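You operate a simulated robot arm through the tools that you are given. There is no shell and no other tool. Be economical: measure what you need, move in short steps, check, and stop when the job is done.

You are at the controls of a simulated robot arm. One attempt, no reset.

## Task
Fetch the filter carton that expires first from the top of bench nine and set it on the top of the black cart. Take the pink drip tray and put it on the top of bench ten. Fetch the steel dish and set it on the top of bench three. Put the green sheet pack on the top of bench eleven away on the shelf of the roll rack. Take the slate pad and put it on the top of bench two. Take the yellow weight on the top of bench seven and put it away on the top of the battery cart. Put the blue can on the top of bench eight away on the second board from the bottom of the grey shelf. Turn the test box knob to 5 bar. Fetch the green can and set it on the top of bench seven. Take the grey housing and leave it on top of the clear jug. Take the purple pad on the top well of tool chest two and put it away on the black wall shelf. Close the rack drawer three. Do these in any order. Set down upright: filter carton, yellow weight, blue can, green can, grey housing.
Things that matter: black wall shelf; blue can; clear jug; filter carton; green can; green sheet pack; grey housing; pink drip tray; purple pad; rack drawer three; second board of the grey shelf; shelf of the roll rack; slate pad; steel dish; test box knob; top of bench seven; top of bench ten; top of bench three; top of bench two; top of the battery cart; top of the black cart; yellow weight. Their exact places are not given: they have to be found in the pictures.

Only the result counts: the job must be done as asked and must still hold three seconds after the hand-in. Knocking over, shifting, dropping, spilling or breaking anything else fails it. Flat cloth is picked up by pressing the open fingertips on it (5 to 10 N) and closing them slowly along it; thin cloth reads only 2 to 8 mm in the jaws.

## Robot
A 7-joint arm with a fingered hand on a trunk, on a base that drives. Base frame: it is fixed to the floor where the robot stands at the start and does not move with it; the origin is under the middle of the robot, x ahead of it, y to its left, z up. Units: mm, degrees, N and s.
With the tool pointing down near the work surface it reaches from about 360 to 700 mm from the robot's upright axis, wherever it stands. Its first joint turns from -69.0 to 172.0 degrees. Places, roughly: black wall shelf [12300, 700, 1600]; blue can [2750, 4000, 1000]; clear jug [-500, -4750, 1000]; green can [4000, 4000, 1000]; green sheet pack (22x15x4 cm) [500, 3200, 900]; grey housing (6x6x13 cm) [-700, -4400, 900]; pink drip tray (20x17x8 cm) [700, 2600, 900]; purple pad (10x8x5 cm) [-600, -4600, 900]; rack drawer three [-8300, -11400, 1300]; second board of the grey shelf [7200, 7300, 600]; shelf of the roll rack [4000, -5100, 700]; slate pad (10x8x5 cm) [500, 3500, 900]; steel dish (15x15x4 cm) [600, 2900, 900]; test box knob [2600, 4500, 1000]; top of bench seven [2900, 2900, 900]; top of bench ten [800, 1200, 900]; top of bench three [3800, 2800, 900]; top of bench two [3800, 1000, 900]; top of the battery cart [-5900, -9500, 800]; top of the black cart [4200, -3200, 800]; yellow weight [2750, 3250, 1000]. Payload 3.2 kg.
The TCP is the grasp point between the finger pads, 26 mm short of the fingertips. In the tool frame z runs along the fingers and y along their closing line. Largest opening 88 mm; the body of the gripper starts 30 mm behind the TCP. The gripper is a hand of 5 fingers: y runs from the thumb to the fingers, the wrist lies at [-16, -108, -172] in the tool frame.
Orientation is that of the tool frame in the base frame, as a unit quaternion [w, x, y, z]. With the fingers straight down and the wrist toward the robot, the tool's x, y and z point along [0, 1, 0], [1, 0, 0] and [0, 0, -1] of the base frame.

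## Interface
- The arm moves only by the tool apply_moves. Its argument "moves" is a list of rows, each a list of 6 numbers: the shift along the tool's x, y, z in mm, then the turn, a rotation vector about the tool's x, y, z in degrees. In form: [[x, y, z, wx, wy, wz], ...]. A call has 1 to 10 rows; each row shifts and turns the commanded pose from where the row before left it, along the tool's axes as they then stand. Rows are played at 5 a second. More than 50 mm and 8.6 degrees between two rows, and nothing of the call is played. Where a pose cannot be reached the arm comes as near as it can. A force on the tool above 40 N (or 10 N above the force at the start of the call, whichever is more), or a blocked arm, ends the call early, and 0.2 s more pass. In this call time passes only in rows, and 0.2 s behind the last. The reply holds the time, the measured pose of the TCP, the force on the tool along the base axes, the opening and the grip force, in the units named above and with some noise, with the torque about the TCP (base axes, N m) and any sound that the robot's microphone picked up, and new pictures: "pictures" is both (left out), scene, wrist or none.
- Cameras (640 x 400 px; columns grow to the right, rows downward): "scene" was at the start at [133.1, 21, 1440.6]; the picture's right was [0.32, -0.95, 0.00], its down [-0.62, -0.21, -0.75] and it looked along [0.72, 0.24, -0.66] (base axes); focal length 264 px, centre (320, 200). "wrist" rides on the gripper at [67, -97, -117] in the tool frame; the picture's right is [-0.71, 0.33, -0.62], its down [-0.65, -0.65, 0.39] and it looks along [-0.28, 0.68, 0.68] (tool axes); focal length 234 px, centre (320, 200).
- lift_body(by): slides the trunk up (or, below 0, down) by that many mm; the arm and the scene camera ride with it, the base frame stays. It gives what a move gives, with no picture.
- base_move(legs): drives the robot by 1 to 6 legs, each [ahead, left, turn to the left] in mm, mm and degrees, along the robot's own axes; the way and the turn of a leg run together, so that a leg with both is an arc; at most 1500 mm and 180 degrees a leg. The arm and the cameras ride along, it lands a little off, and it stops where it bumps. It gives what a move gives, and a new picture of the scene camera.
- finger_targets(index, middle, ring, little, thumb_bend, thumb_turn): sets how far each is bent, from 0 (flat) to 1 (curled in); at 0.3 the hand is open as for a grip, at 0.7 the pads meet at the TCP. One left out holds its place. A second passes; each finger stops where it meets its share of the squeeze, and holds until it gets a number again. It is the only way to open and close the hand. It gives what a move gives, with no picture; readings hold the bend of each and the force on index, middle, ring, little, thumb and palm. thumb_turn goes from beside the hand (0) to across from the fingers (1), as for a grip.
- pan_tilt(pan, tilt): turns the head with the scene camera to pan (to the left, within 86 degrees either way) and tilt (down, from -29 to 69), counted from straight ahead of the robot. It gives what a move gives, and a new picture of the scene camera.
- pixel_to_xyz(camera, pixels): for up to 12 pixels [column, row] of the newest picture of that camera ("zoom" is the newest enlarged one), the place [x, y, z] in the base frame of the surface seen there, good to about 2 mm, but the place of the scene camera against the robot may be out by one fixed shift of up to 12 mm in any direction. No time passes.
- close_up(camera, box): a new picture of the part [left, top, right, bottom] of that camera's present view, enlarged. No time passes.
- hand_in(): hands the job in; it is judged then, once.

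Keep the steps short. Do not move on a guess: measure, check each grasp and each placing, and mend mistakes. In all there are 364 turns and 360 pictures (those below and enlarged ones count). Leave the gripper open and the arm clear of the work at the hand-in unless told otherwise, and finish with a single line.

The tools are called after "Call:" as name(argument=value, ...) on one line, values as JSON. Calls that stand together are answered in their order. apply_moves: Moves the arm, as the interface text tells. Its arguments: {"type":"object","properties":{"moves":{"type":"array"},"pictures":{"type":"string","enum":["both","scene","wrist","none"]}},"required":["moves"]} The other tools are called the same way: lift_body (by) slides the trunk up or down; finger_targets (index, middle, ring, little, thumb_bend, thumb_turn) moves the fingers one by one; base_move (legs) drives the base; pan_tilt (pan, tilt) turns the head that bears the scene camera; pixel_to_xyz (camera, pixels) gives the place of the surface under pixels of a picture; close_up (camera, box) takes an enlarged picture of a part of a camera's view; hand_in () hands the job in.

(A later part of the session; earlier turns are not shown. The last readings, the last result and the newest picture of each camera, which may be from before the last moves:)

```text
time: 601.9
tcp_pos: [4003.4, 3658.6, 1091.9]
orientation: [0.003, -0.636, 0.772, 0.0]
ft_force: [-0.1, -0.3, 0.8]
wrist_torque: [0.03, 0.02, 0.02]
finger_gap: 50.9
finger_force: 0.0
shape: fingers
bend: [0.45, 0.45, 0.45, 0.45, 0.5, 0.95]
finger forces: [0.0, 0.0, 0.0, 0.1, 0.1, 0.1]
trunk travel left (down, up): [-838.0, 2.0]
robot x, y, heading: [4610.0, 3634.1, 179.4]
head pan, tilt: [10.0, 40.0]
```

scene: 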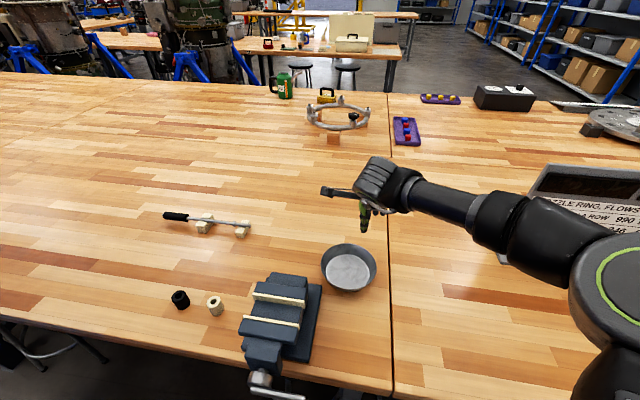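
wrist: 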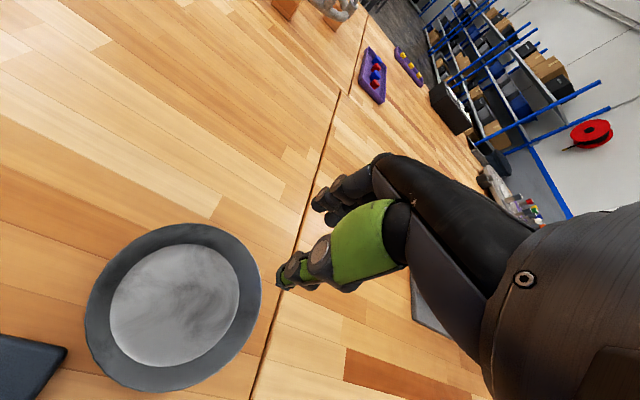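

Call:
apply_moves(moves=[[0, -40, -20, 0, 0, -3], [0, -40, -20, 0, 0, -3], [0, -45, -10, 0, 0, -3], [0, -45, 0, 0, 0, 0], [0, -45, 0, 0, 0, 0]], pictures="none")

Call:
base_move(legs=[[-400, 0, 0], [0, -1300, 0], [0, -1300, 0], [1500, 0, 0], [1500, 0, 0], [1500, 0, 0]])

Call:
base_move(legs=[[520, 0, 0], [0, 0, 180], [0, -1450, 0], [0, -1200, 0]])

```text
time: 603.1
tcp_pos: [4217.5, 3638.2, 1141.7]
orientation: [0.003, -0.694, 0.72, 0.001]
ft_force: [0.1, -0.2, 1.0]
wrist_torque: [-0.02, 0.04, 0.01]
finger_gap: 50.7
finger_force: 0.0
shape: fingers
bend: [0.45, 0.45, 0.45, 0.45, 0.5, 0.95]
finger forces: [0.1, 0.0, 0.1, 0.0, 0.0, 0.0]
trunk travel left (down, up): [-838.0, 2.0]
robot x, y, heading: [4609.9, 3634.4, 179.4]
head pan, tilt: [10.0, 40.0]
```

```text
time: 638.8
tcp_pos: [138.1, 6332.8, 1141.2]
orientation: [0.003, -0.688, 0.726, 0.0]
ft_force: [0.2, 0.5, 0.1]
wrist_torque: [0.03, -0.02, 0.0]
finger_gap: 50.9
finger_force: 0.1
shape: fingers
bend: [0.45, 0.45, 0.45, 0.45, 0.5, 0.95]
finger forces: [0.0, 0.1, 0.1, 0.1, 0.1, 0.1]
trunk travel left (down, up): [-838.0, 2.0]
robot x, y, heading: [534.3, 6319.0, 178.6]
head pan, tilt: [10.0, 40.0]
```

scene: 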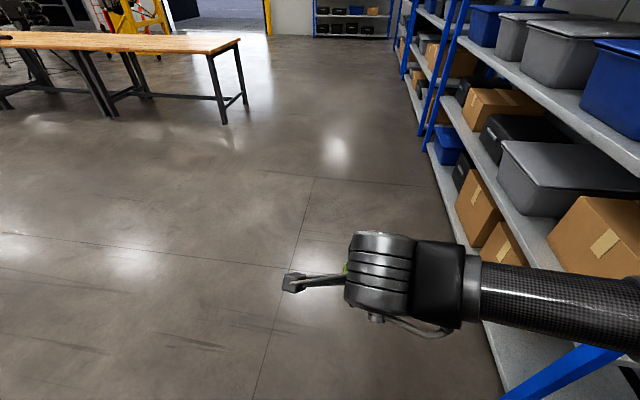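

```text
time: 661.7
tcp_pos: [408.3, 3680.4, 1141.4]
orientation: [0.0, 0.714, 0.7, -0.004]
ft_force: [-0.2, -0.3, 0.2]
wrist_torque: [0.01, -0.03, 0.01]
finger_gap: 50.7
finger_force: 0.1
shape: fingers
bend: [0.45, 0.45, 0.45, 0.45, 0.5, 0.95]
finger forces: [0.0, 0.0, 0.0, 0.1, 0.0, 0.1]
trunk travel left (down, up): [-838.0, 2.0]
robot x, y, heading: [12.6, 3686.0, 0.4]
head pan, tilt: [10.0, 40.0]
```

scene: 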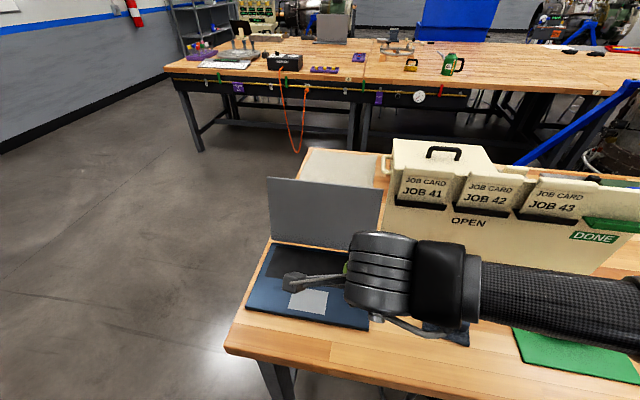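

Call:
base_move(legs=[[40, -220, 0]])

Call:
close_up(camera="wrist", box=[0, 0, 640, 400])

```text
time: 663.4
tcp_pos: [448.5, 3457.6, 1140.6]
orientation: [0.0, 0.714, 0.7, -0.004]
ft_force: [0.3, 1.2, 0.1]
wrist_torque: [-0.01, 0.01, 0.0]
finger_gap: 50.5
finger_force: 0.0
shape: fingers
bend: [0.45, 0.45, 0.45, 0.45, 0.5, 0.95]
finger forces: [0.0, 0.0, 0.0, 0.0, 0.1, 0.0]
trunk travel left (down, up): [-838.0, 2.0]
robot x, y, heading: [53.5, 3460.3, 0.4]
head pan, tilt: [10.0, 40.0]
```

scene: 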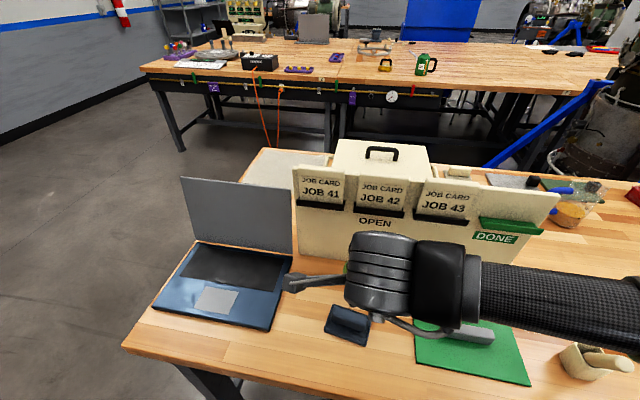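

```text
1.00 times, centred on (320, 200) of wrist
```

zoom: 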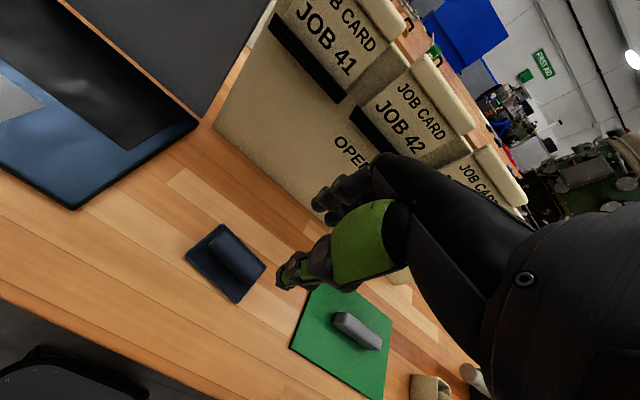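

Call:
close_up(camera="wrist", box=[165, 205, 293, 315])

Call:
pixel_to_xyz(camera="zoom", pixels=[[285, 105], [385, 225], [330, 160], [225, 140], [345, 250], [285, 195], [260, 120], [370, 240], [240, 165], [310, 130]])

```text
3.64 times, centred on (229, 260) of wrist
```

zoom: 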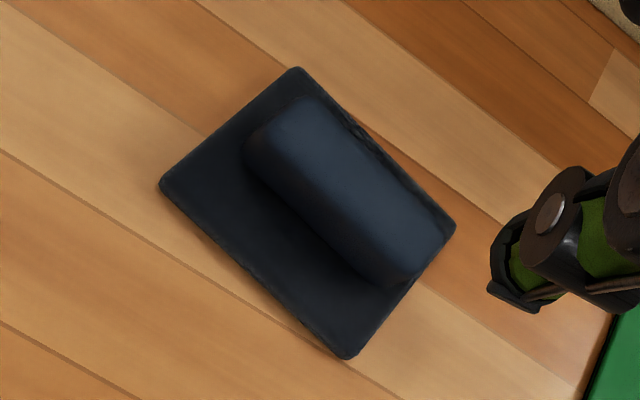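

```text
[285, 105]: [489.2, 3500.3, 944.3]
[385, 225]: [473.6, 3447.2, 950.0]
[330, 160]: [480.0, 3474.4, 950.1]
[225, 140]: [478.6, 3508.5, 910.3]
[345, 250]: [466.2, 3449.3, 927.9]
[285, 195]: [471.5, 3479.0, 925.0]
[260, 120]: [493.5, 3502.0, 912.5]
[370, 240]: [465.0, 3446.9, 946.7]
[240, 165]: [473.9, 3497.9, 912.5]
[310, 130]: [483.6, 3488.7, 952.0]
```

Call:
apply_moves(moves=[[9, 16, 20, 0, 0, 7.5], [6, 16, 30, 0, 0, 7.5], [0, 0, 45, 0, 0, 0], [0, 0, 45, 0, 0, 0], [0, 0, 40, 0, 0, 0]], pictures="wrist")

```text
time: 664.6
tcp_pos: [482.0, 3468.7, 962.9]
orientation: [0.001, 0.799, 0.601, -0.003]
ft_force: [0.8, -0.5, -0.5]
wrist_torque: [0.0, 0.01, -0.02]
finger_gap: 50.8
finger_force: 0.0
shape: fingers
bend: [0.45, 0.45, 0.45, 0.45, 0.5, 0.95]
finger forces: [0.1, 0.0, 0.0, 0.0, 0.0, 0.1]
trunk travel left (down, up): [-838.0, 2.0]
robot x, y, heading: [54.6, 3463.2, 0.6]
head pan, tilt: [10.0, 40.0]
```

wrist: 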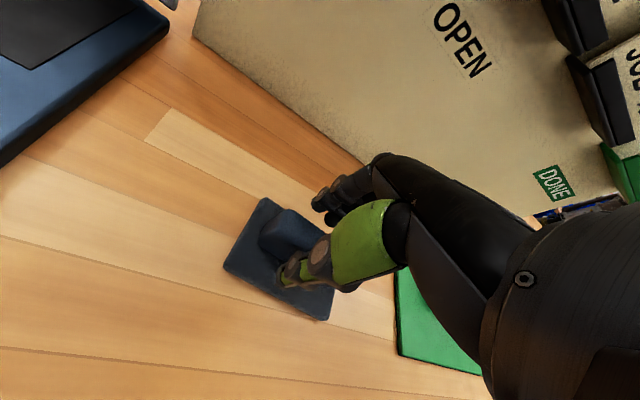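

Call:
apply_moves(moves=[[5, -1, 10, 0, 0, 0], [0, 0, 9, 0, 0, 0]], pictures="none")

Call:
finger_targets(index=0.85, middle=0.85, ring=0.85, little=0.5, thumb_bend=0.85)

Call:
apply_moves(moves=[[0, 0, -10, 0, 0, 0], [0, 0, -30, 0, 0, 0], [0, 0, -45, 0, 0, 0]], pictures="wrist")

```text
time: 665.2
tcp_pos: [482.1, 3474.3, 942.5]
orientation: [0.0, 0.798, 0.602, -0.003]
ft_force: [0.0, 0.6, -0.2]
wrist_torque: [-0.01, -0.03, -0.01]
finger_gap: 50.6
finger_force: 0.0
shape: fingers
bend: [0.45, 0.45, 0.45, 0.45, 0.5, 0.95]
finger forces: [0.1, 0.0, 0.0, 0.1, 0.1, 0.0]
trunk travel left (down, up): [-838.0, 2.0]
robot x, y, heading: [52.5, 3458.1, 0.6]
head pan, tilt: [10.0, 40.0]
```

```text
time: 666.2
tcp_pos: [481.9, 3473.4, 942.7]
orientation: [0.001, 0.799, 0.602, -0.003]
ft_force: [0.3, 0.1, -0.9]
wrist_torque: [0.03, -0.05, -0.03]
finger_gap: 21.9
finger_force: 28.9
shape: fingers
bend: [0.58, 0.66, 0.74, 0.5, 0.62, 0.87]
finger forces: [15.1, 7.6, 6.3, 0.1, 29.1, 0.0]
trunk travel left (down, up): [-838.0, 2.0]
robot x, y, heading: [55.6, 3459.7, 0.5]
head pan, tilt: [10.0, 40.0]
```

```text
time: 667.0
tcp_pos: [480.6, 3472.5, 1029.2]
orientation: [0.0, 0.798, 0.602, -0.004]
ft_force: [-0.6, 0.4, -0.7]
wrist_torque: [0.0, -0.03, 0.0]
finger_gap: 21.9
finger_force: 29.1
shape: fingers
bend: [0.58, 0.66, 0.74, 0.5, 0.62, 0.87]
finger forces: [15.1, 7.8, 6.2, 0.0, 29.1, 0.0]
trunk travel left (down, up): [-838.0, 2.0]
robot x, y, heading: [54.5, 3462.5, 0.3]
head pan, tilt: [10.0, 40.0]
```

wrist: 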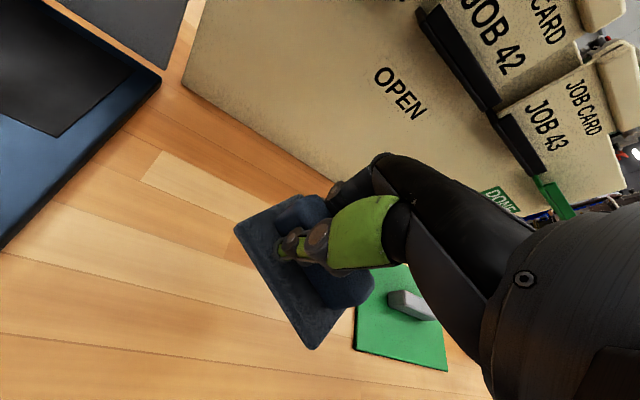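

Call:
apply_moves(moves=[[0, -20, -45, 0, 0, -5], [0, -30, -35, 0, 0, -5], [0, -20, 0, 0, 0, -5]], pictures="none")

Call:
base_move(legs=[[-350, 0, 0], [0, 1400, -0.4], [0, 1370, 0], [1500, 0, 0], [1500, 0, 0], [1500, 0, 0]])

Call:
base_move(legs=[[0, 0, 179], [-800, 0, 0], [0, 1400, 0], [0, 1180, 0], [-450, 150, 0]])

```text
time: 667.8
tcp_pos: [412.3, 3486.2, 1108.7]
orientation: [-0.001, 0.712, 0.702, -0.004]
ft_force: [-0.4, 0.4, -1.0]
wrist_torque: [0.01, -0.02, 0.02]
finger_gap: 22.0
finger_force: 29.0
shape: fingers
bend: [0.58, 0.66, 0.74, 0.5, 0.62, 0.87]
finger forces: [15.0, 7.8, 6.1, 0.1, 29.0, 0.0]
trunk travel left (down, up): [-838.0, 2.0]
robot x, y, heading: [54.5, 3458.5, 0.6]
head pan, tilt: [10.0, 40.0]
```

```text
time: 704.4
tcp_pos: [4545.7, 6404.4, 1107.6]
orientation: [0.0, 0.702, 0.712, -0.004]
ft_force: [0.4, -0.6, -0.9]
wrist_torque: [0.0, 0.03, 0.01]
finger_gap: 22.0
finger_force: 29.1
shape: fingers
bend: [0.58, 0.66, 0.74, 0.5, 0.62, 0.87]
finger forces: [15.1, 7.8, 6.1, 0.1, 29.0, 0.0]
trunk travel left (down, up): [-838.0, 2.0]
robot x, y, heading: [4188.2, 6366.7, 2.6]
head pan, tilt: [10.0, 40.0]
```

scene: 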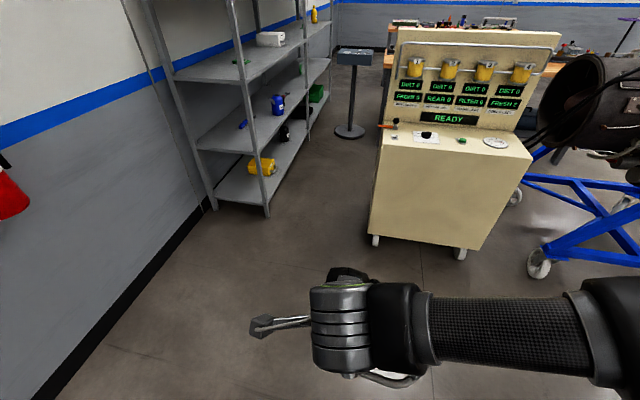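

```text
time: 730.5
tcp_pos: [5252.5, 3692.6, 1109.0]
orientation: [-0.004, 0.722, -0.692, 0.0]
ft_force: [0.8, 0.0, -0.7]
wrist_torque: [0.01, 0.03, 0.0]
finger_gap: 21.3
finger_force: 28.4
shape: fingers
bend: [0.58, 0.71, 0.75, 0.5, 0.62, 0.87]
finger forces: [14.3, 7.7, 5.6, 0.1, 28.7, 0.0]
trunk travel left (down, up): [-838.0, 2.0]
robot x, y, heading: [5609.9, 3740.7, -175.8]
head pan, tilt: [10.0, 40.0]
```

scene: 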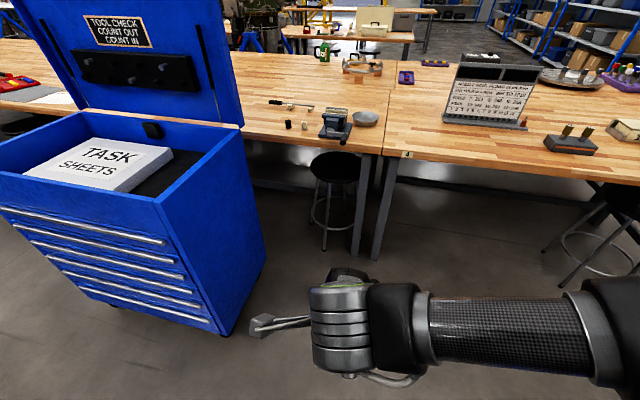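

Call:
base_move(legs=[[110, 0, -4.2], [0, 1400, 0], [0, 760, 0], [800, 0, 0]])

Call:
pan_tilt(pan=10, tilt=40)

```text
time: 745.8
tcp_pos: [4302.1, 1559.3, 1107.8]
orientation: [0.004, -0.697, 0.717, 0.0]
ft_force: [-0.1, 0.5, -1.1]
wrist_torque: [-0.04, 0.02, 0.0]
finger_gap: 21.4
finger_force: 28.4
shape: fingers
bend: [0.58, 0.71, 0.75, 0.5, 0.62, 0.87]
finger forces: [14.4, 7.9, 5.9, 0.0, 28.9, 0.0]
trunk travel left (down, up): [-838.0, 2.0]
robot x, y, heading: [4660.8, 1582.0, 179.9]
head pan, tilt: [10.0, 40.0]
```

scene: 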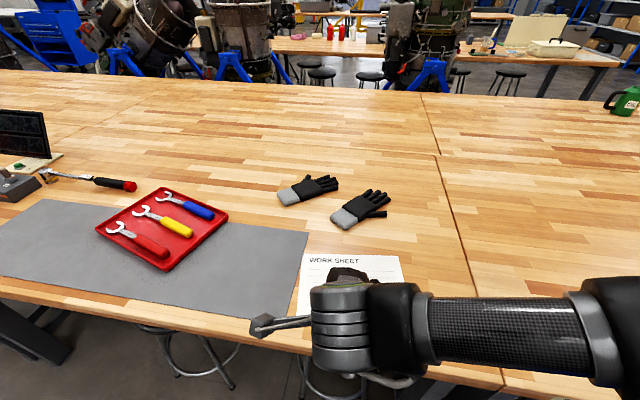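

```text
time: 746.4
tcp_pos: [4302.2, 1558.6, 1108.1]
orientation: [0.004, -0.697, 0.717, 0.0]
ft_force: [-1.0, 0.2, -0.7]
wrist_torque: [0.02, 0.0, 0.0]
finger_gap: 21.3
finger_force: 28.3
shape: fingers
bend: [0.58, 0.71, 0.75, 0.5, 0.62, 0.87]
finger forces: [14.4, 7.8, 5.8, 0.0, 28.8, 0.0]
trunk travel left (down, up): [-838.0, 2.0]
robot x, y, heading: [4657.0, 1583.3, 179.7]
head pan, tilt: [10.0, 40.0]
```

scene: 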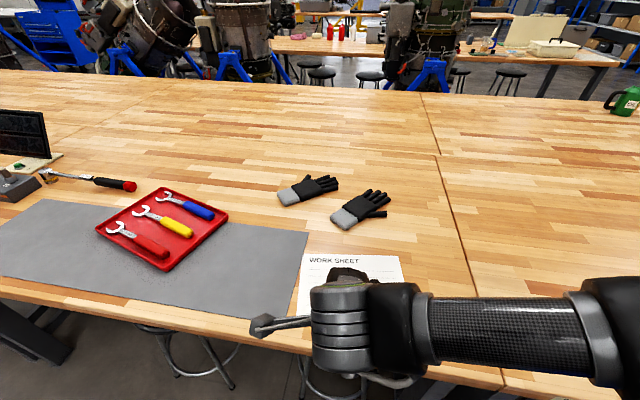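

Call:
pixel_to_xyz(camera="scene", pixels=[[398, 256], [305, 254], [470, 260], [430, 240], [385, 212], [400, 230], [440, 160], [405, 282]])

```text
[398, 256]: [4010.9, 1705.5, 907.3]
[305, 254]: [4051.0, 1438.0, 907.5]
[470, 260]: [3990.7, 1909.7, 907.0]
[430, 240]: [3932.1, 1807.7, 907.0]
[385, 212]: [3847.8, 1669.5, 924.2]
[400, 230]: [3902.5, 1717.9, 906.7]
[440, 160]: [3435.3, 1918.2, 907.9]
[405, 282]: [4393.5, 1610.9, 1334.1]
```

Call:
base_move(legs=[[0, -225, 0]])

Call:
apply_moves(moves=[[0, 45, 0, 0, 0, 0], [0, 45, 0, 0, 0, 0], [0, 45, 10, 0, 0, 0], [0, 45, 10, 0, 0, 0], [0, 40, 20, 0, 0, 0], [0, 0, 45, 0, 0, 0], [0, 0, 45, 0, 0, 0]], pictures="both")

```text
time: 748.1
tcp_pos: [4301.4, 1785.2, 1107.9]
orientation: [0.003, -0.697, 0.717, -0.001]
ft_force: [0.1, 0.1, -0.7]
wrist_torque: [-0.01, 0.0, 0.02]
finger_gap: 21.6
finger_force: 27.8
shape: fingers
bend: [0.58, 0.71, 0.75, 0.5, 0.62, 0.87]
finger forces: [14.5, 7.6, 5.6, 0.0, 28.8, 0.1]
trunk travel left (down, up): [-838.0, 2.0]
robot x, y, heading: [4661.0, 1806.1, 179.9]
head pan, tilt: [10.0, 40.0]
```

scene: 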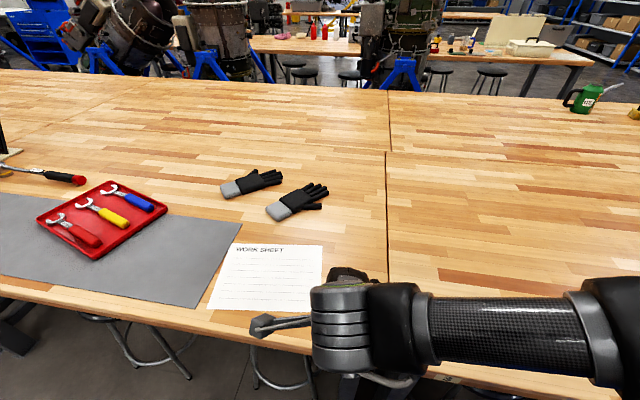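

```text
time: 749.8
tcp_pos: [4080.3, 1792.2, 974.8]
orientation: [0.004, -0.698, 0.716, 0.0]
ft_force: [0.2, -0.5, -0.4]
wrist_torque: [-0.01, 0.02, -0.01]
finger_gap: 21.3
finger_force: 28.4
shape: fingers
bend: [0.58, 0.71, 0.75, 0.5, 0.62, 0.87]
finger forces: [14.5, 7.8, 5.7, 0.0, 29.2, 0.2]
trunk travel left (down, up): [-838.0, 2.0]
robot x, y, heading: [4662.0, 1810.1, 179.9]
head pan, tilt: [10.0, 40.0]
```

scene: 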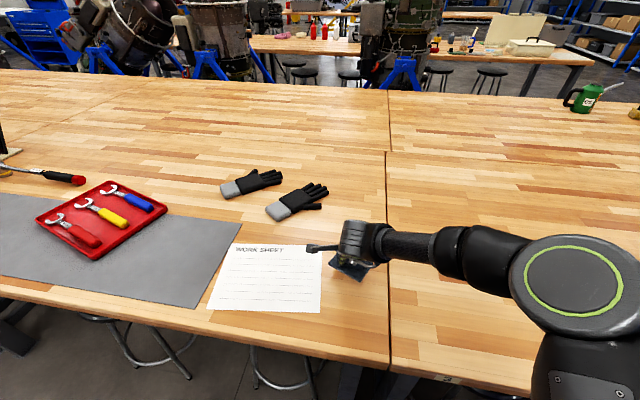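
wrist: 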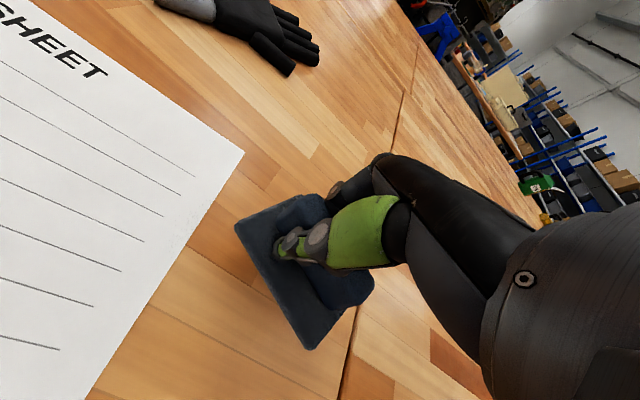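

Call:
apply_moves(moves=[[-6, 0, 14, 0, 0, 0], [0, 0, 9, 0, 0, 0], [0, 0, 4, 0, 0, 0], [0, 0, 4, 0, 0, 0]], pictures="none")

Call:
finger_targets(index=0.4, middle=0.4, ring=0.4, little=0.4, thumb_bend=0.4)

Call:
apply_moves(moves=[[0, 0, -20, 0, 0, 0], [0, 0, -45, 0, 0, 0], [0, -20, -40, 0, 0, 0]], pictures="wrist")

```text
time: 750.8
tcp_pos: [4084.4, 1798.5, 945.1]
orientation: [0.003, -0.697, 0.717, 0.0]
ft_force: [0.9, 0.0, -0.4]
wrist_torque: [0.02, -0.01, -0.01]
finger_gap: 21.5
finger_force: 28.6
shape: fingers
bend: [0.58, 0.71, 0.75, 0.5, 0.62, 0.87]
finger forces: [14.4, 7.8, 5.7, 0.0, 29.2, 0.1]
trunk travel left (down, up): [-838.0, 2.0]
robot x, y, heading: [4660.9, 1809.6, 180.0]
head pan, tilt: [10.0, 40.0]
```

```text
time: 751.8
tcp_pos: [4083.4, 1798.3, 946.1]
orientation: [0.003, -0.698, 0.716, 0.0]
ft_force: [0.4, -0.3, 0.4]
wrist_torque: [0.0, -0.01, 0.0]
finger_gap: 66.8
finger_force: 0.1
shape: fingers
bend: [0.4, 0.4, 0.4, 0.4, 0.4, 0.95]
finger forces: [0.0, 0.0, 0.0, 0.1, 0.0, 0.1]
trunk travel left (down, up): [-838.0, 2.0]
robot x, y, heading: [4656.4, 1811.9, 180.3]
head pan, tilt: [10.0, 40.0]
```

```text
time: 752.5
tcp_pos: [4108.3, 1795.1, 1052.7]
orientation: [0.004, -0.696, 0.718, 0.0]
ft_force: [0.4, -0.3, 1.0]
wrist_torque: [0.0, -0.01, 0.0]
finger_gap: 66.7
finger_force: 0.2
shape: fingers
bend: [0.4, 0.4, 0.4, 0.4, 0.4, 0.95]
finger forces: [0.1, 0.0, 0.0, 0.0, 0.0, 0.1]
trunk travel left (down, up): [-838.0, 2.0]
robot x, y, heading: [4660.2, 1808.7, 180.1]
head pan, tilt: [10.0, 40.0]
```

wrist: 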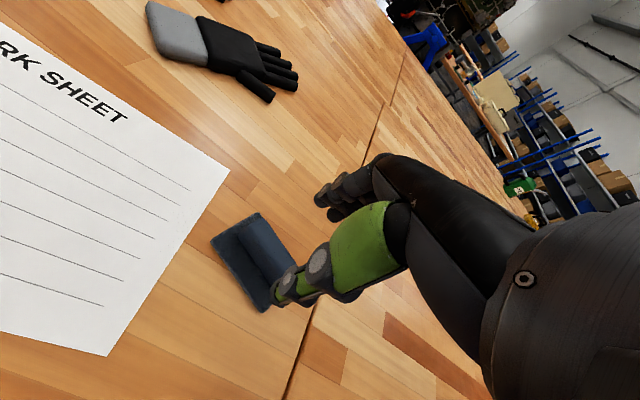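

Call:
apply_moves(moves=[[0, -45, -20, 0, 0, 0], [0, -45, -20, 0, 0, 0], [0, -45, -20, 0, 0, 0], [0, -40, 0, 0, 0, 0]], pictures="none")

Call:
base_move(legs=[[-830, 0, 0], [0, -1000, 0], [0, -920, 0], [420, 0, 0], [0, -1250, 0], [0, -1250, 0]])

Call:
base_move(legs=[[1500, 0, 0], [1500, 0, 0], [1500, 0, 0], [540, 0, 0], [0, 0, 180], [0, -1450, 0]])

```text
time: 753.5
tcp_pos: [4279.1, 1789.7, 1111.5]
orientation: [0.003, -0.697, 0.717, 0.001]
ft_force: [-0.5, -0.2, 0.5]
wrist_torque: [-0.04, 0.02, 0.0]
finger_gap: 66.7
finger_force: 0.1
shape: fingers
bend: [0.4, 0.4, 0.4, 0.4, 0.4, 0.95]
finger forces: [0.0, 0.0, 0.1, 0.0, 0.0, 0.0]
trunk travel left (down, up): [-838.0, 2.0]
robot x, y, heading: [4659.7, 1806.8, 180.0]
head pan, tilt: [10.0, 40.0]
```

```text
time: 781.4
tcp_pos: [4684.5, 6217.8, 1110.9]
orientation: [0.003, -0.704, 0.71, 0.0]
ft_force: [0.3, -0.3, -1.0]
wrist_torque: [0.02, -0.01, 0.04]
finger_gap: 66.9
finger_force: 0.1
shape: fingers
bend: [0.4, 0.4, 0.4, 0.4, 0.4, 0.95]
finger forces: [0.0, 0.0, 0.0, 0.0, 0.0, 0.1]
trunk travel left (down, up): [-838.0, 2.0]
robot x, y, heading: [5071.8, 6241.5, -179.3]
head pan, tilt: [10.0, 40.0]
```

scene: 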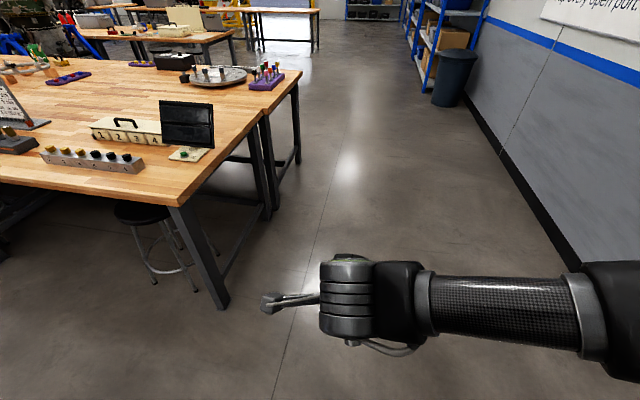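

```text
time: 819.6
tcp_pos: [459.1, 4722.3, 1110.7]
orientation: [0.0, 0.718, 0.696, -0.003]
ft_force: [0.4, -0.2, 0.1]
wrist_torque: [0.02, 0.02, -0.01]
finger_gap: 66.6
finger_force: 0.1
shape: fingers
bend: [0.4, 0.4, 0.4, 0.4, 0.4, 0.95]
finger forces: [0.0, 0.0, 0.0, 0.0, 0.1, 0.1]
trunk travel left (down, up): [-838.0, 2.0]
robot x, y, heading: [76.4, 4704.6, -0.4]
head pan, tilt: [10.0, 40.0]
```

scene: 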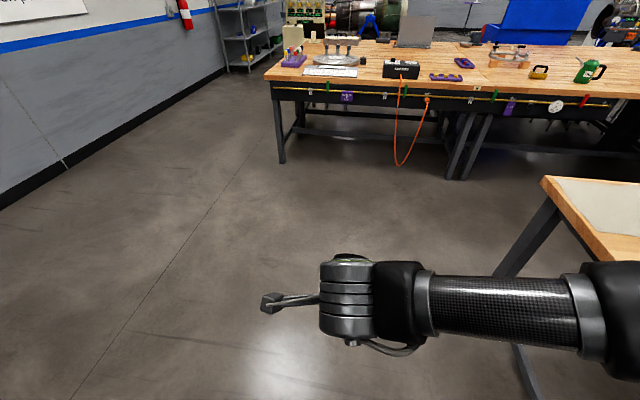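

Call:
base_move(legs=[[-330, 0, 0.4], [0, -1480, 0], [310, 0, 0]])

Call:
close_up(camera="wrist", box=[0, 0, 640, 400])

```text
time: 830.5
tcp_pos: [438.5, 3226.7, 1111.4]
orientation: [0.0, 0.721, 0.693, -0.004]
ft_force: [-1.4, -0.5, -0.6]
wrist_torque: [-0.03, 0.01, 0.03]
finger_gap: 67.1
finger_force: 0.1
shape: fingers
bend: [0.4, 0.4, 0.4, 0.4, 0.4, 0.95]
finger forces: [0.0, 0.1, 0.0, 0.1, 0.0, 0.0]
trunk travel left (down, up): [-838.0, 2.0]
robot x, y, heading: [54.3, 3211.1, -0.9]
head pan, tilt: [10.0, 40.0]
```

scene: 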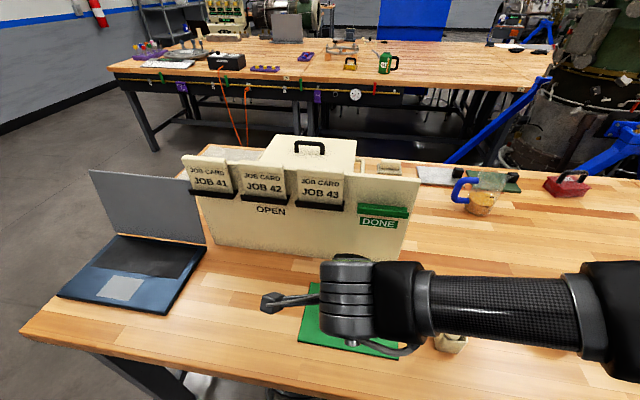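

```text
1.00 times, centred on (320, 200) of wrist
```

zoom: 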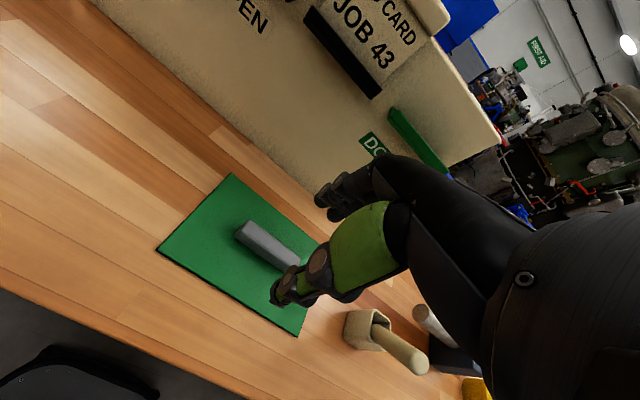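

Call:
pixel_to_xyz(camera="zoom", pixels=[[240, 230], [255, 225], [295, 262], [262, 250], [285, 268], [232, 175], [160, 248], [297, 335], [270, 240], [380, 350]])

```text
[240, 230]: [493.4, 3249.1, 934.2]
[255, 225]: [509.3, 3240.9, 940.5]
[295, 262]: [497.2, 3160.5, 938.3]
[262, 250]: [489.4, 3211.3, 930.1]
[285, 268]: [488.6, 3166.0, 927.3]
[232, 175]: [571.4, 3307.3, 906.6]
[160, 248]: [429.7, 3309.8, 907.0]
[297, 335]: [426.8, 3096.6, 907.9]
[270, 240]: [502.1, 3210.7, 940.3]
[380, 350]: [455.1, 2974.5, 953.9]
```

Call:
apply_moves(moves=[[-12, 31, 20, 0, 0, 0], [-12, 31, 20, 0, 0, -2], [0, 0, 45, 0, 0, 0], [0, 0, 45, 0, 0, 0], [0, 0, 30, 0, 0, 0], [0, 0, 10, 0, 0, 0]], pictures="wrist")

```text
time: 831.9
tcp_pos: [498.2, 3199.0, 941.7]
orientation: [-0.001, 0.708, 0.706, -0.004]
ft_force: [0.1, 0.3, -0.2]
wrist_torque: [-0.01, 0.02, -0.01]
finger_gap: 66.6
finger_force: 0.0
shape: fingers
bend: [0.4, 0.4, 0.4, 0.4, 0.4, 0.95]
finger forces: [0.0, 0.1, 0.0, 0.1, 0.0, 0.0]
trunk travel left (down, up): [-838.0, 2.0]
robot x, y, heading: [57.5, 3210.4, -0.9]
head pan, tilt: [10.0, 40.0]
```

wrist: 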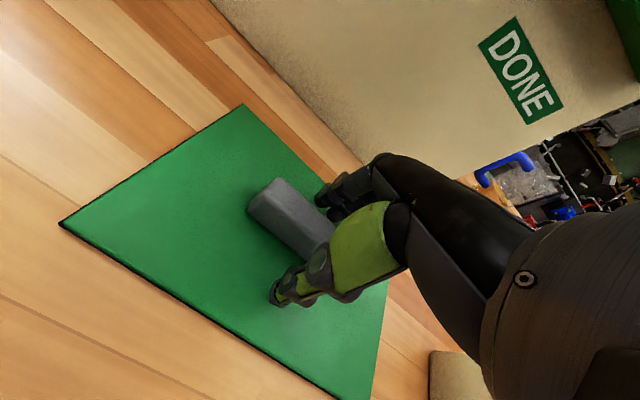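

Call:
apply_moves(moves=[[3, 1, 3, 0, 0, 0]], pictures="none")

Call:
finger_targets(index=0.88, middle=0.88, ring=0.88, little=0.88, thumb_bend=0.88)

Call:
apply_moves(moves=[[0, 0, -10, 0, 0, 0], [0, 0, -30, 0, 0, 0], [0, 0, -45, 0, 0, 0]], pictures="wrist")

```text
time: 832.3
tcp_pos: [499.7, 3202.0, 937.9]
orientation: [-0.001, 0.708, 0.706, -0.004]
ft_force: [0.3, 0.1, 0.7]
wrist_torque: [-0.02, -0.03, 0.0]
finger_gap: 67.0
finger_force: 0.1
shape: fingers
bend: [0.4, 0.4, 0.4, 0.4, 0.4, 0.95]
finger forces: [0.1, 0.0, 0.1, 0.0, 0.1, 0.0]
trunk travel left (down, up): [-838.0, 2.0]
robot x, y, heading: [54.0, 3211.5, -0.7]
head pan, tilt: [10.0, 40.0]
```

```text
time: 833.3
tcp_pos: [499.3, 3201.3, 938.3]
orientation: [0.0, 0.708, 0.706, -0.004]
ft_force: [0.4, 0.9, 0.1]
wrist_torque: [0.04, -0.04, 0.01]
finger_gap: 20.2
finger_force: 30.2
shape: fingers
bend: [0.59, 0.72, 0.77, 0.88, 0.61, 0.86]
finger forces: [16.2, 6.5, 7.2, 0.0, 30.1, 0.0]
trunk travel left (down, up): [-838.0, 2.0]
robot x, y, heading: [54.5, 3213.2, -0.8]
head pan, tilt: [10.0, 40.0]
```

```text
time: 834.1
tcp_pos: [498.1, 3203.2, 1025.3]
orientation: [0.001, 0.708, 0.706, -0.005]
ft_force: [-0.8, 0.1, -0.7]
wrist_torque: [0.02, 0.0, -0.03]
finger_gap: 20.3
finger_force: 29.8
shape: fingers
bend: [0.59, 0.72, 0.78, 0.88, 0.61, 0.86]
finger forces: [16.4, 6.6, 6.7, 0.0, 29.6, 0.0]
trunk travel left (down, up): [-838.0, 2.0]
robot x, y, heading: [56.1, 3207.7, -0.7]
head pan, tilt: [10.0, 40.0]
```

wrist: 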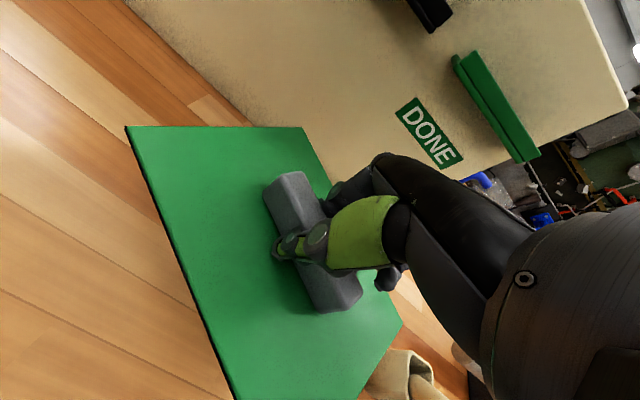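

Call:
apply_moves(moves=[[0, -15, -45, 0, 0, 0], [0, -20, -45, 0, 0, 0], [0, -40, -10, 0, 0, 0]], pictures="none")

Call:
base_move(legs=[[-1050, 0, 0.7], [-1050, 0, 0], [0, -1450, 0], [0, -1450, 0]])

```text
time: 834.9
tcp_pos: [424.3, 3203.9, 1124.2]
orientation: [0.0, 0.708, 0.706, -0.004]
ft_force: [0.0, -0.7, -1.3]
wrist_torque: [0.01, -0.03, 0.0]
finger_gap: 20.1
finger_force: 29.7
shape: fingers
bend: [0.59, 0.72, 0.78, 0.88, 0.61, 0.86]
finger forces: [16.2, 6.8, 6.5, 0.1, 29.7, 0.0]
trunk travel left (down, up): [-838.0, 2.0]
robot x, y, heading: [53.0, 3215.4, -0.5]
head pan, tilt: [10.0, 40.0]
```

```text
time: 858.8
tcp_pos: [-1684.7, 343.1, 1123.4]
orientation: [-0.001, 0.709, 0.705, -0.003]
ft_force: [-0.2, 0.3, -1.1]
wrist_torque: [0.02, 0.01, -0.02]
finger_gap: 20.3
finger_force: 30.0
shape: fingers
bend: [0.59, 0.72, 0.78, 0.88, 0.61, 0.86]
finger forces: [16.3, 6.9, 6.4, 0.0, 29.6, 0.1]
trunk travel left (down, up): [-838.0, 2.0]
robot x, y, heading: [-2053.8, 352.0, -0.7]
head pan, tilt: [10.0, 40.0]
```

scene: 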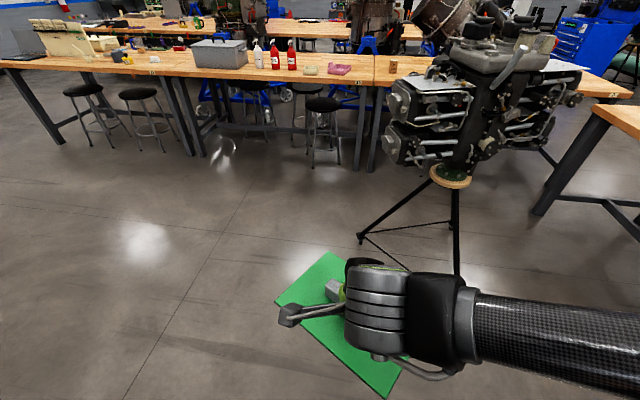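

Call:
base_move(legs=[[0, -1450, 0.7], [0, -1480, 0], [1500, 0, 0], [1500, 0, 0], [1450, 0, 0]])

Call:
pan_tilt(pan=-70, tilt=22)

```text
time: 893.8
tcp_pos: [2793.4, -2437.5, 1123.0]
orientation: [0.0, 0.691, 0.723, -0.004]
ft_force: [0.0, -0.4, -1.0]
wrist_torque: [-0.02, -0.05, 0.01]
finger_gap: 20.0
finger_force: 29.5
shape: fingers
bend: [0.58, 0.72, 0.78, 0.88, 0.61, 0.86]
finger forces: [16.2, 7.0, 6.4, 0.0, 29.5, 0.0]
trunk travel left (down, up): [-838.0, 2.0]
robot x, y, heading: [2424.7, -2446.9, 2.3]
head pan, tilt: [10.0, 40.0]
```

scene: 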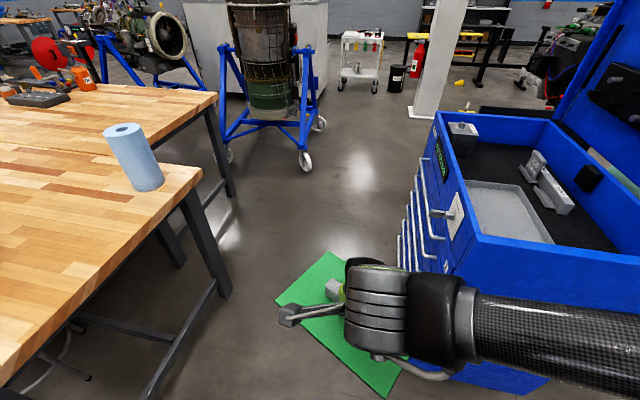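

```text
time: 895.3
tcp_pos: [2795.0, -2438.3, 1123.6]
orientation: [0.0, 0.691, 0.723, -0.004]
ft_force: [-0.1, 0.4, -1.4]
wrist_torque: [0.0, -0.02, -0.01]
finger_gap: 20.4
finger_force: 29.7
shape: fingers
bend: [0.58, 0.72, 0.78, 0.88, 0.61, 0.86]
finger forces: [16.2, 7.0, 6.4, 0.0, 29.4, 0.0]
trunk travel left (down, up): [-838.0, 2.0]
robot x, y, heading: [2421.8, -2450.0, 2.1]
head pan, tilt: [-70.0, 22.0]
```

scene: 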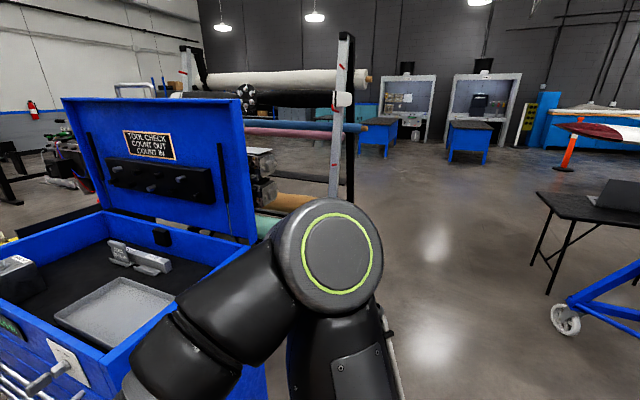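

Call:
pixel_to_xyz(camera="scene", pixels=[[567, 320], [548, 292], [533, 262], [620, 205], [343, 100], [350, 200], [425, 300], [372, 155], [448, 155], [330, 150], [440, 200]])

Call:
base_move(legs=[[0, 0, -92], [1200, 0, 0]])

Call:
pan_tilt(pan=30, tilt=22)

```text
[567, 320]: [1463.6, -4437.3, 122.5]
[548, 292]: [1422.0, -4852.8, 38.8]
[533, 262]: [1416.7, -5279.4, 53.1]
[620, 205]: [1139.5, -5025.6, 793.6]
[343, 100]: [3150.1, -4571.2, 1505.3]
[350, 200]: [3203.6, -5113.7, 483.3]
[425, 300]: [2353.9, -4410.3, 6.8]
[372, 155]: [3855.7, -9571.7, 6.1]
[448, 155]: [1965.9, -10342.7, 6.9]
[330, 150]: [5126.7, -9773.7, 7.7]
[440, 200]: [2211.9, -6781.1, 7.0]
```

```text
time: 905.5
tcp_pos: [2373.5, -4041.5, 1122.4]
orientation: [-0.003, 1.0, -0.012, -0.003]
ft_force: [0.8, 1.0, -0.7]
wrist_torque: [0.04, 0.03, -0.01]
finger_gap: 20.2
finger_force: 29.0
shape: fingers
bend: [0.58, 0.73, 0.78, 0.88, 0.61, 0.86]
finger forces: [15.7, 7.0, 5.9, 0.1, 28.9, 0.0]
trunk travel left (down, up): [-838.0, 2.0]
robot x, y, heading: [2391.5, -3669.6, -91.8]
head pan, tilt: [-70.0, 22.0]
```

scene: 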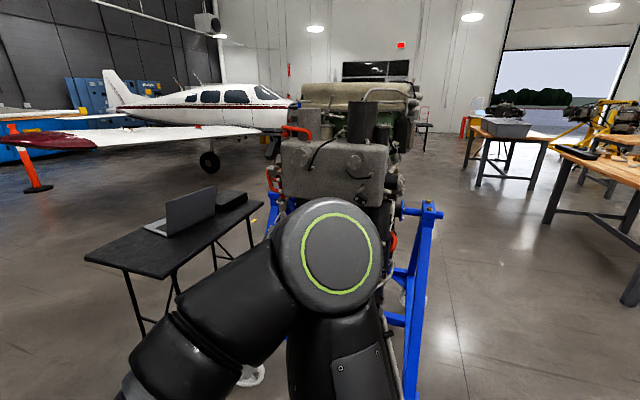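

```text
time: 907.2
tcp_pos: [2374.4, -4039.9, 1123.8]
orientation: [-0.003, 1.0, -0.012, -0.002]
ft_force: [0.8, 0.4, -0.7]
wrist_torque: [0.0, -0.01, -0.01]
finger_gap: 20.3
finger_force: 28.2
shape: fingers
bend: [0.58, 0.73, 0.78, 0.88, 0.61, 0.86]
finger forces: [15.7, 7.2, 5.8, 0.1, 28.8, 0.1]
trunk travel left (down, up): [-838.0, 2.0]
robot x, y, heading: [2387.8, -3671.3, -91.9]
head pan, tilt: [30.0, 22.0]
```

scene: 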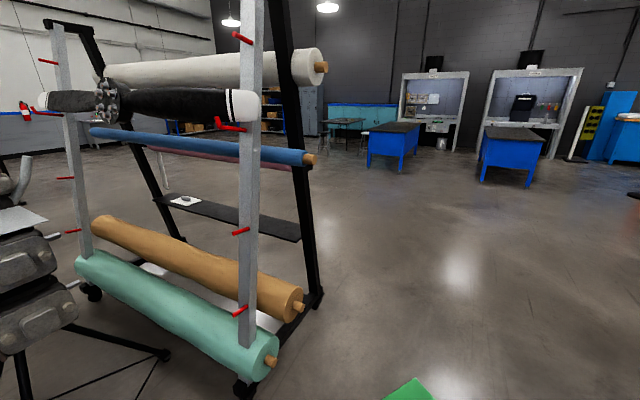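

Call:
close_up(camera="scene", box=[60, 100, 340, 300])

Call:
pixel_to_xyz(camera="scene", pixels=[[275, 228], [298, 238], [210, 205], [298, 226], [185, 201], [220, 216], [290, 155], [215, 160], [318, 295], [290, 60], [245, 365], [310, 160]])

```text
2.00 times, centred on (200, 200) of scene
```

zoom: 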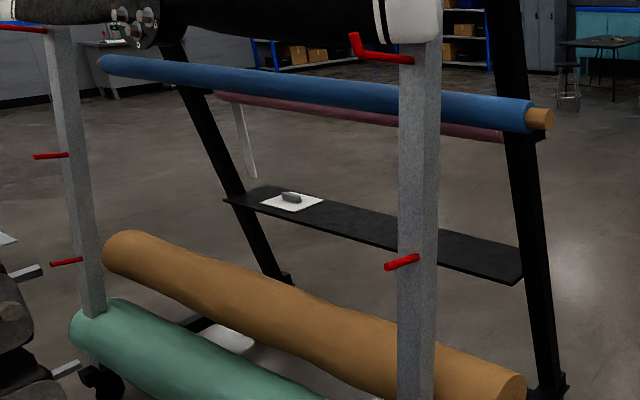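

```text
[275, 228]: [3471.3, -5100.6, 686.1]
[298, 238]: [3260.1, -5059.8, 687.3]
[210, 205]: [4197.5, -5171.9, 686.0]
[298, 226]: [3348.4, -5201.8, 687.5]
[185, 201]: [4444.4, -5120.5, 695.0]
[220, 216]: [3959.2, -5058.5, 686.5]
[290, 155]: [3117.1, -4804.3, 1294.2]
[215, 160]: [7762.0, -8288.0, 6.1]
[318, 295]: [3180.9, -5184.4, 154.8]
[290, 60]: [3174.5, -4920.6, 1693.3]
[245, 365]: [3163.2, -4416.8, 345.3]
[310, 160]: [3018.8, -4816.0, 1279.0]
```

Call:
base_move(legs=[[1300, 0, 2], [850, 0, 0], [0, 0, 90], [1450, 0, 0], [0, 0, 90]])

Call:
pan_tilt(pan=0, tilt=35)

```text
time: 932.5
tcp_pos: [3797.4, -5491.3, 1123.8]
orientation: [0.002, -0.003, 1.0, -0.003]
ft_force: [0.1, 1.0, -1.6]
wrist_torque: [-0.01, -0.01, -0.03]
finger_gap: 19.7
finger_force: 27.8
shape: fingers
bend: [0.59, 0.73, 0.78, 0.88, 0.61, 0.86]
finger forces: [15.1, 7.1, 5.5, 0.0, 28.0, 0.1]
trunk travel left (down, up): [-838.0, 2.0]
robot x, y, heading: [3797.3, -5862.5, 89.8]
head pan, tilt: [30.0, 22.0]
```

scene: 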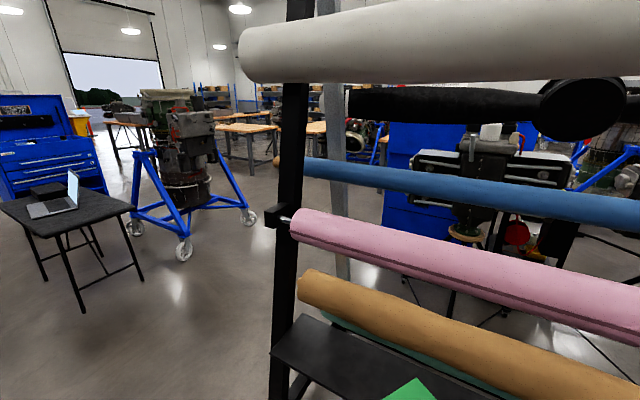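

```text
time: 933.4
tcp_pos: [3797.0, -5490.7, 1123.1]
orientation: [0.003, -0.004, 1.0, -0.003]
ft_force: [0.7, 0.2, -1.3]
wrist_torque: [-0.01, 0.02, 0.01]
finger_gap: 19.6
finger_force: 27.8
shape: fingers
bend: [0.59, 0.73, 0.78, 0.88, 0.61, 0.86]
finger forces: [15.2, 7.2, 5.6, 0.0, 28.0, 0.1]
trunk travel left (down, up): [-838.0, 2.0]
robot x, y, heading: [3796.8, -5861.1, 89.9]
head pan, tilt: [0.0, 35.0]
```

scene: 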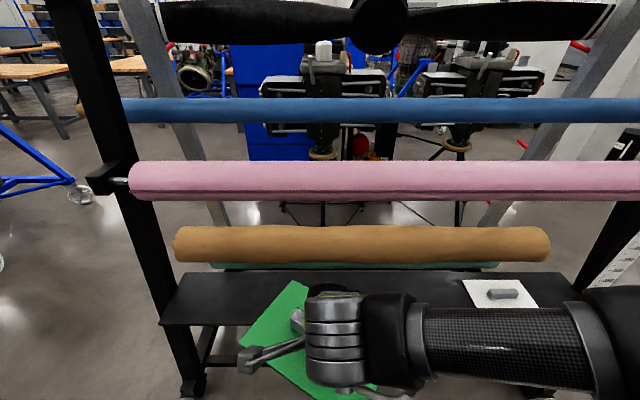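

Call:
pixel_to_xyz(camera="scene", pixels=[[400, 192], [400, 165], [240, 322], [240, 275], [200, 300], [420, 275], [465, 290], [165, 322], [400, 240], [400, 110]])

```text
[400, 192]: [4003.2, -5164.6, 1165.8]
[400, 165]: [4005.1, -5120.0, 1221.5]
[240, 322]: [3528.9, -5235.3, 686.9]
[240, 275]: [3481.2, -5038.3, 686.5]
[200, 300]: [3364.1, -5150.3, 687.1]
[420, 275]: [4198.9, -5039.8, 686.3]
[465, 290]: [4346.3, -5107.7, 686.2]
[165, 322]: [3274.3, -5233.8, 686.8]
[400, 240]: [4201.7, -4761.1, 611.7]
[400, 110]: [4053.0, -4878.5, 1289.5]
```

Call:
lift_body(by=-350)

Call:
close_up(camera="wrist", box=[0, 0, 640, 400])

Call:
pixel_to_xyz(camera="zoom", pixels=[[130, 130], [300, 130], [230, 390], [285, 190], [335, 295], [400, 320], [160, 200], [200, 100]])

```text
time: 936.9
tcp_pos: [3797.2, -5491.2, 772.2]
orientation: [0.003, -0.003, 1.0, -0.002]
ft_force: [0.1, -0.1, -1.0]
wrist_torque: [0.01, 0.01, 0.01]
finger_gap: 20.0
finger_force: 27.9
shape: fingers
bend: [0.59, 0.73, 0.78, 0.88, 0.61, 0.86]
finger forces: [15.2, 7.1, 5.6, 0.1, 27.9, 0.0]
trunk travel left (down, up): [-488.0, 352.0]
robot x, y, heading: [3796.7, -5864.6, 90.0]
head pan, tilt: [0.0, 35.0]
```

```text
1.00 times, centred on (320, 200) of wrist
```

zoom: 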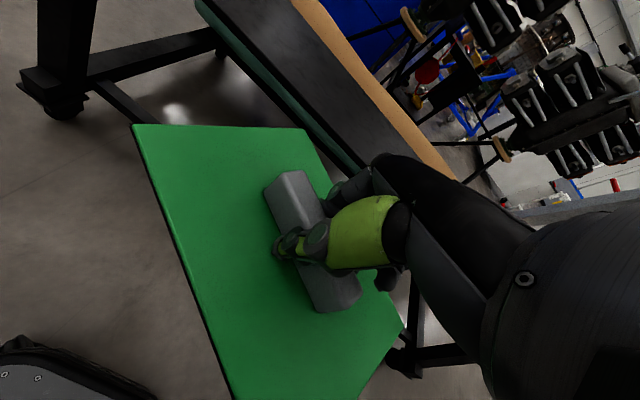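

```text
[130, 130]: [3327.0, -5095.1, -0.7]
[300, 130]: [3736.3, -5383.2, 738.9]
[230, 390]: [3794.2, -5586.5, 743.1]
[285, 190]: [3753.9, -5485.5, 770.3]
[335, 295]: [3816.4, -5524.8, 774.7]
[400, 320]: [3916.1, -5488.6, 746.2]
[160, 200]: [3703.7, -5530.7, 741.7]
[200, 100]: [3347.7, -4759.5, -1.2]
```

Call:
apply_moves(moves=[[0, 0, 0, 0, 0, -8], [0, 0, 0, 0, 0, -8], [0, 0, 0, 0, 0, -8], [0, 0, 0, 0, 0, -8]], pictures="none")

Call:
base_move(legs=[[180, 0, 0]])

Call:
close_up(camera="wrist", box=[0, 0, 640, 400])

```text
time: 937.9
tcp_pos: [3797.4, -5490.6, 773.2]
orientation: [0.001, -0.281, 0.96, -0.003]
ft_force: [-0.3, -0.6, -0.9]
wrist_torque: [-0.01, 0.01, 0.0]
finger_gap: 19.6
finger_force: 28.0
shape: fingers
bend: [0.58, 0.73, 0.78, 0.88, 0.61, 0.86]
finger forces: [15.3, 7.3, 5.7, 0.0, 28.1, 0.1]
trunk travel left (down, up): [-488.0, 352.0]
robot x, y, heading: [3794.0, -5859.7, 89.9]
head pan, tilt: [0.0, 35.0]
```

```text
time: 939.4
tcp_pos: [3797.4, -5311.0, 772.0]
orientation: [0.0, -0.279, 0.96, -0.004]
ft_force: [-0.5, 0.9, -1.7]
wrist_torque: [0.01, 0.0, -0.01]
finger_gap: 19.7
finger_force: 28.3
shape: fingers
bend: [0.58, 0.73, 0.78, 0.88, 0.61, 0.86]
finger forces: [15.4, 7.3, 5.6, 0.0, 28.2, 0.0]
trunk travel left (down, up): [-488.0, 352.0]
robot x, y, heading: [3796.3, -5681.1, 89.9]
head pan, tilt: [0.0, 35.0]
```

scene: 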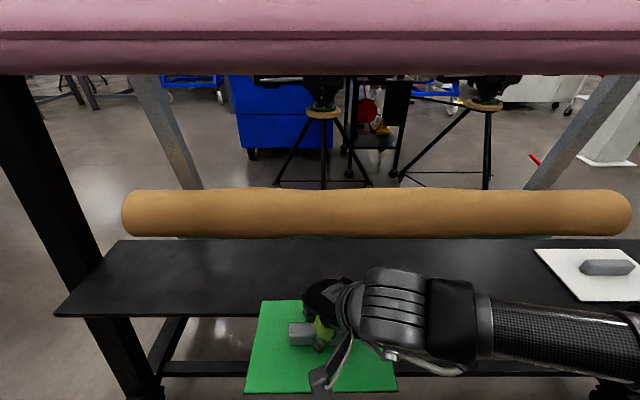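

```text
1.00 times, centred on (320, 200) of wrist
```

zoom: 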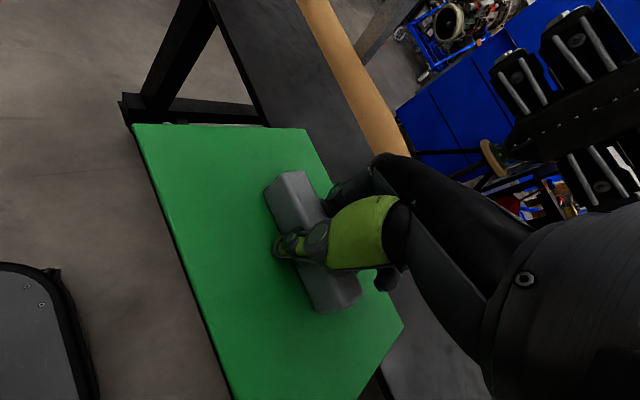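

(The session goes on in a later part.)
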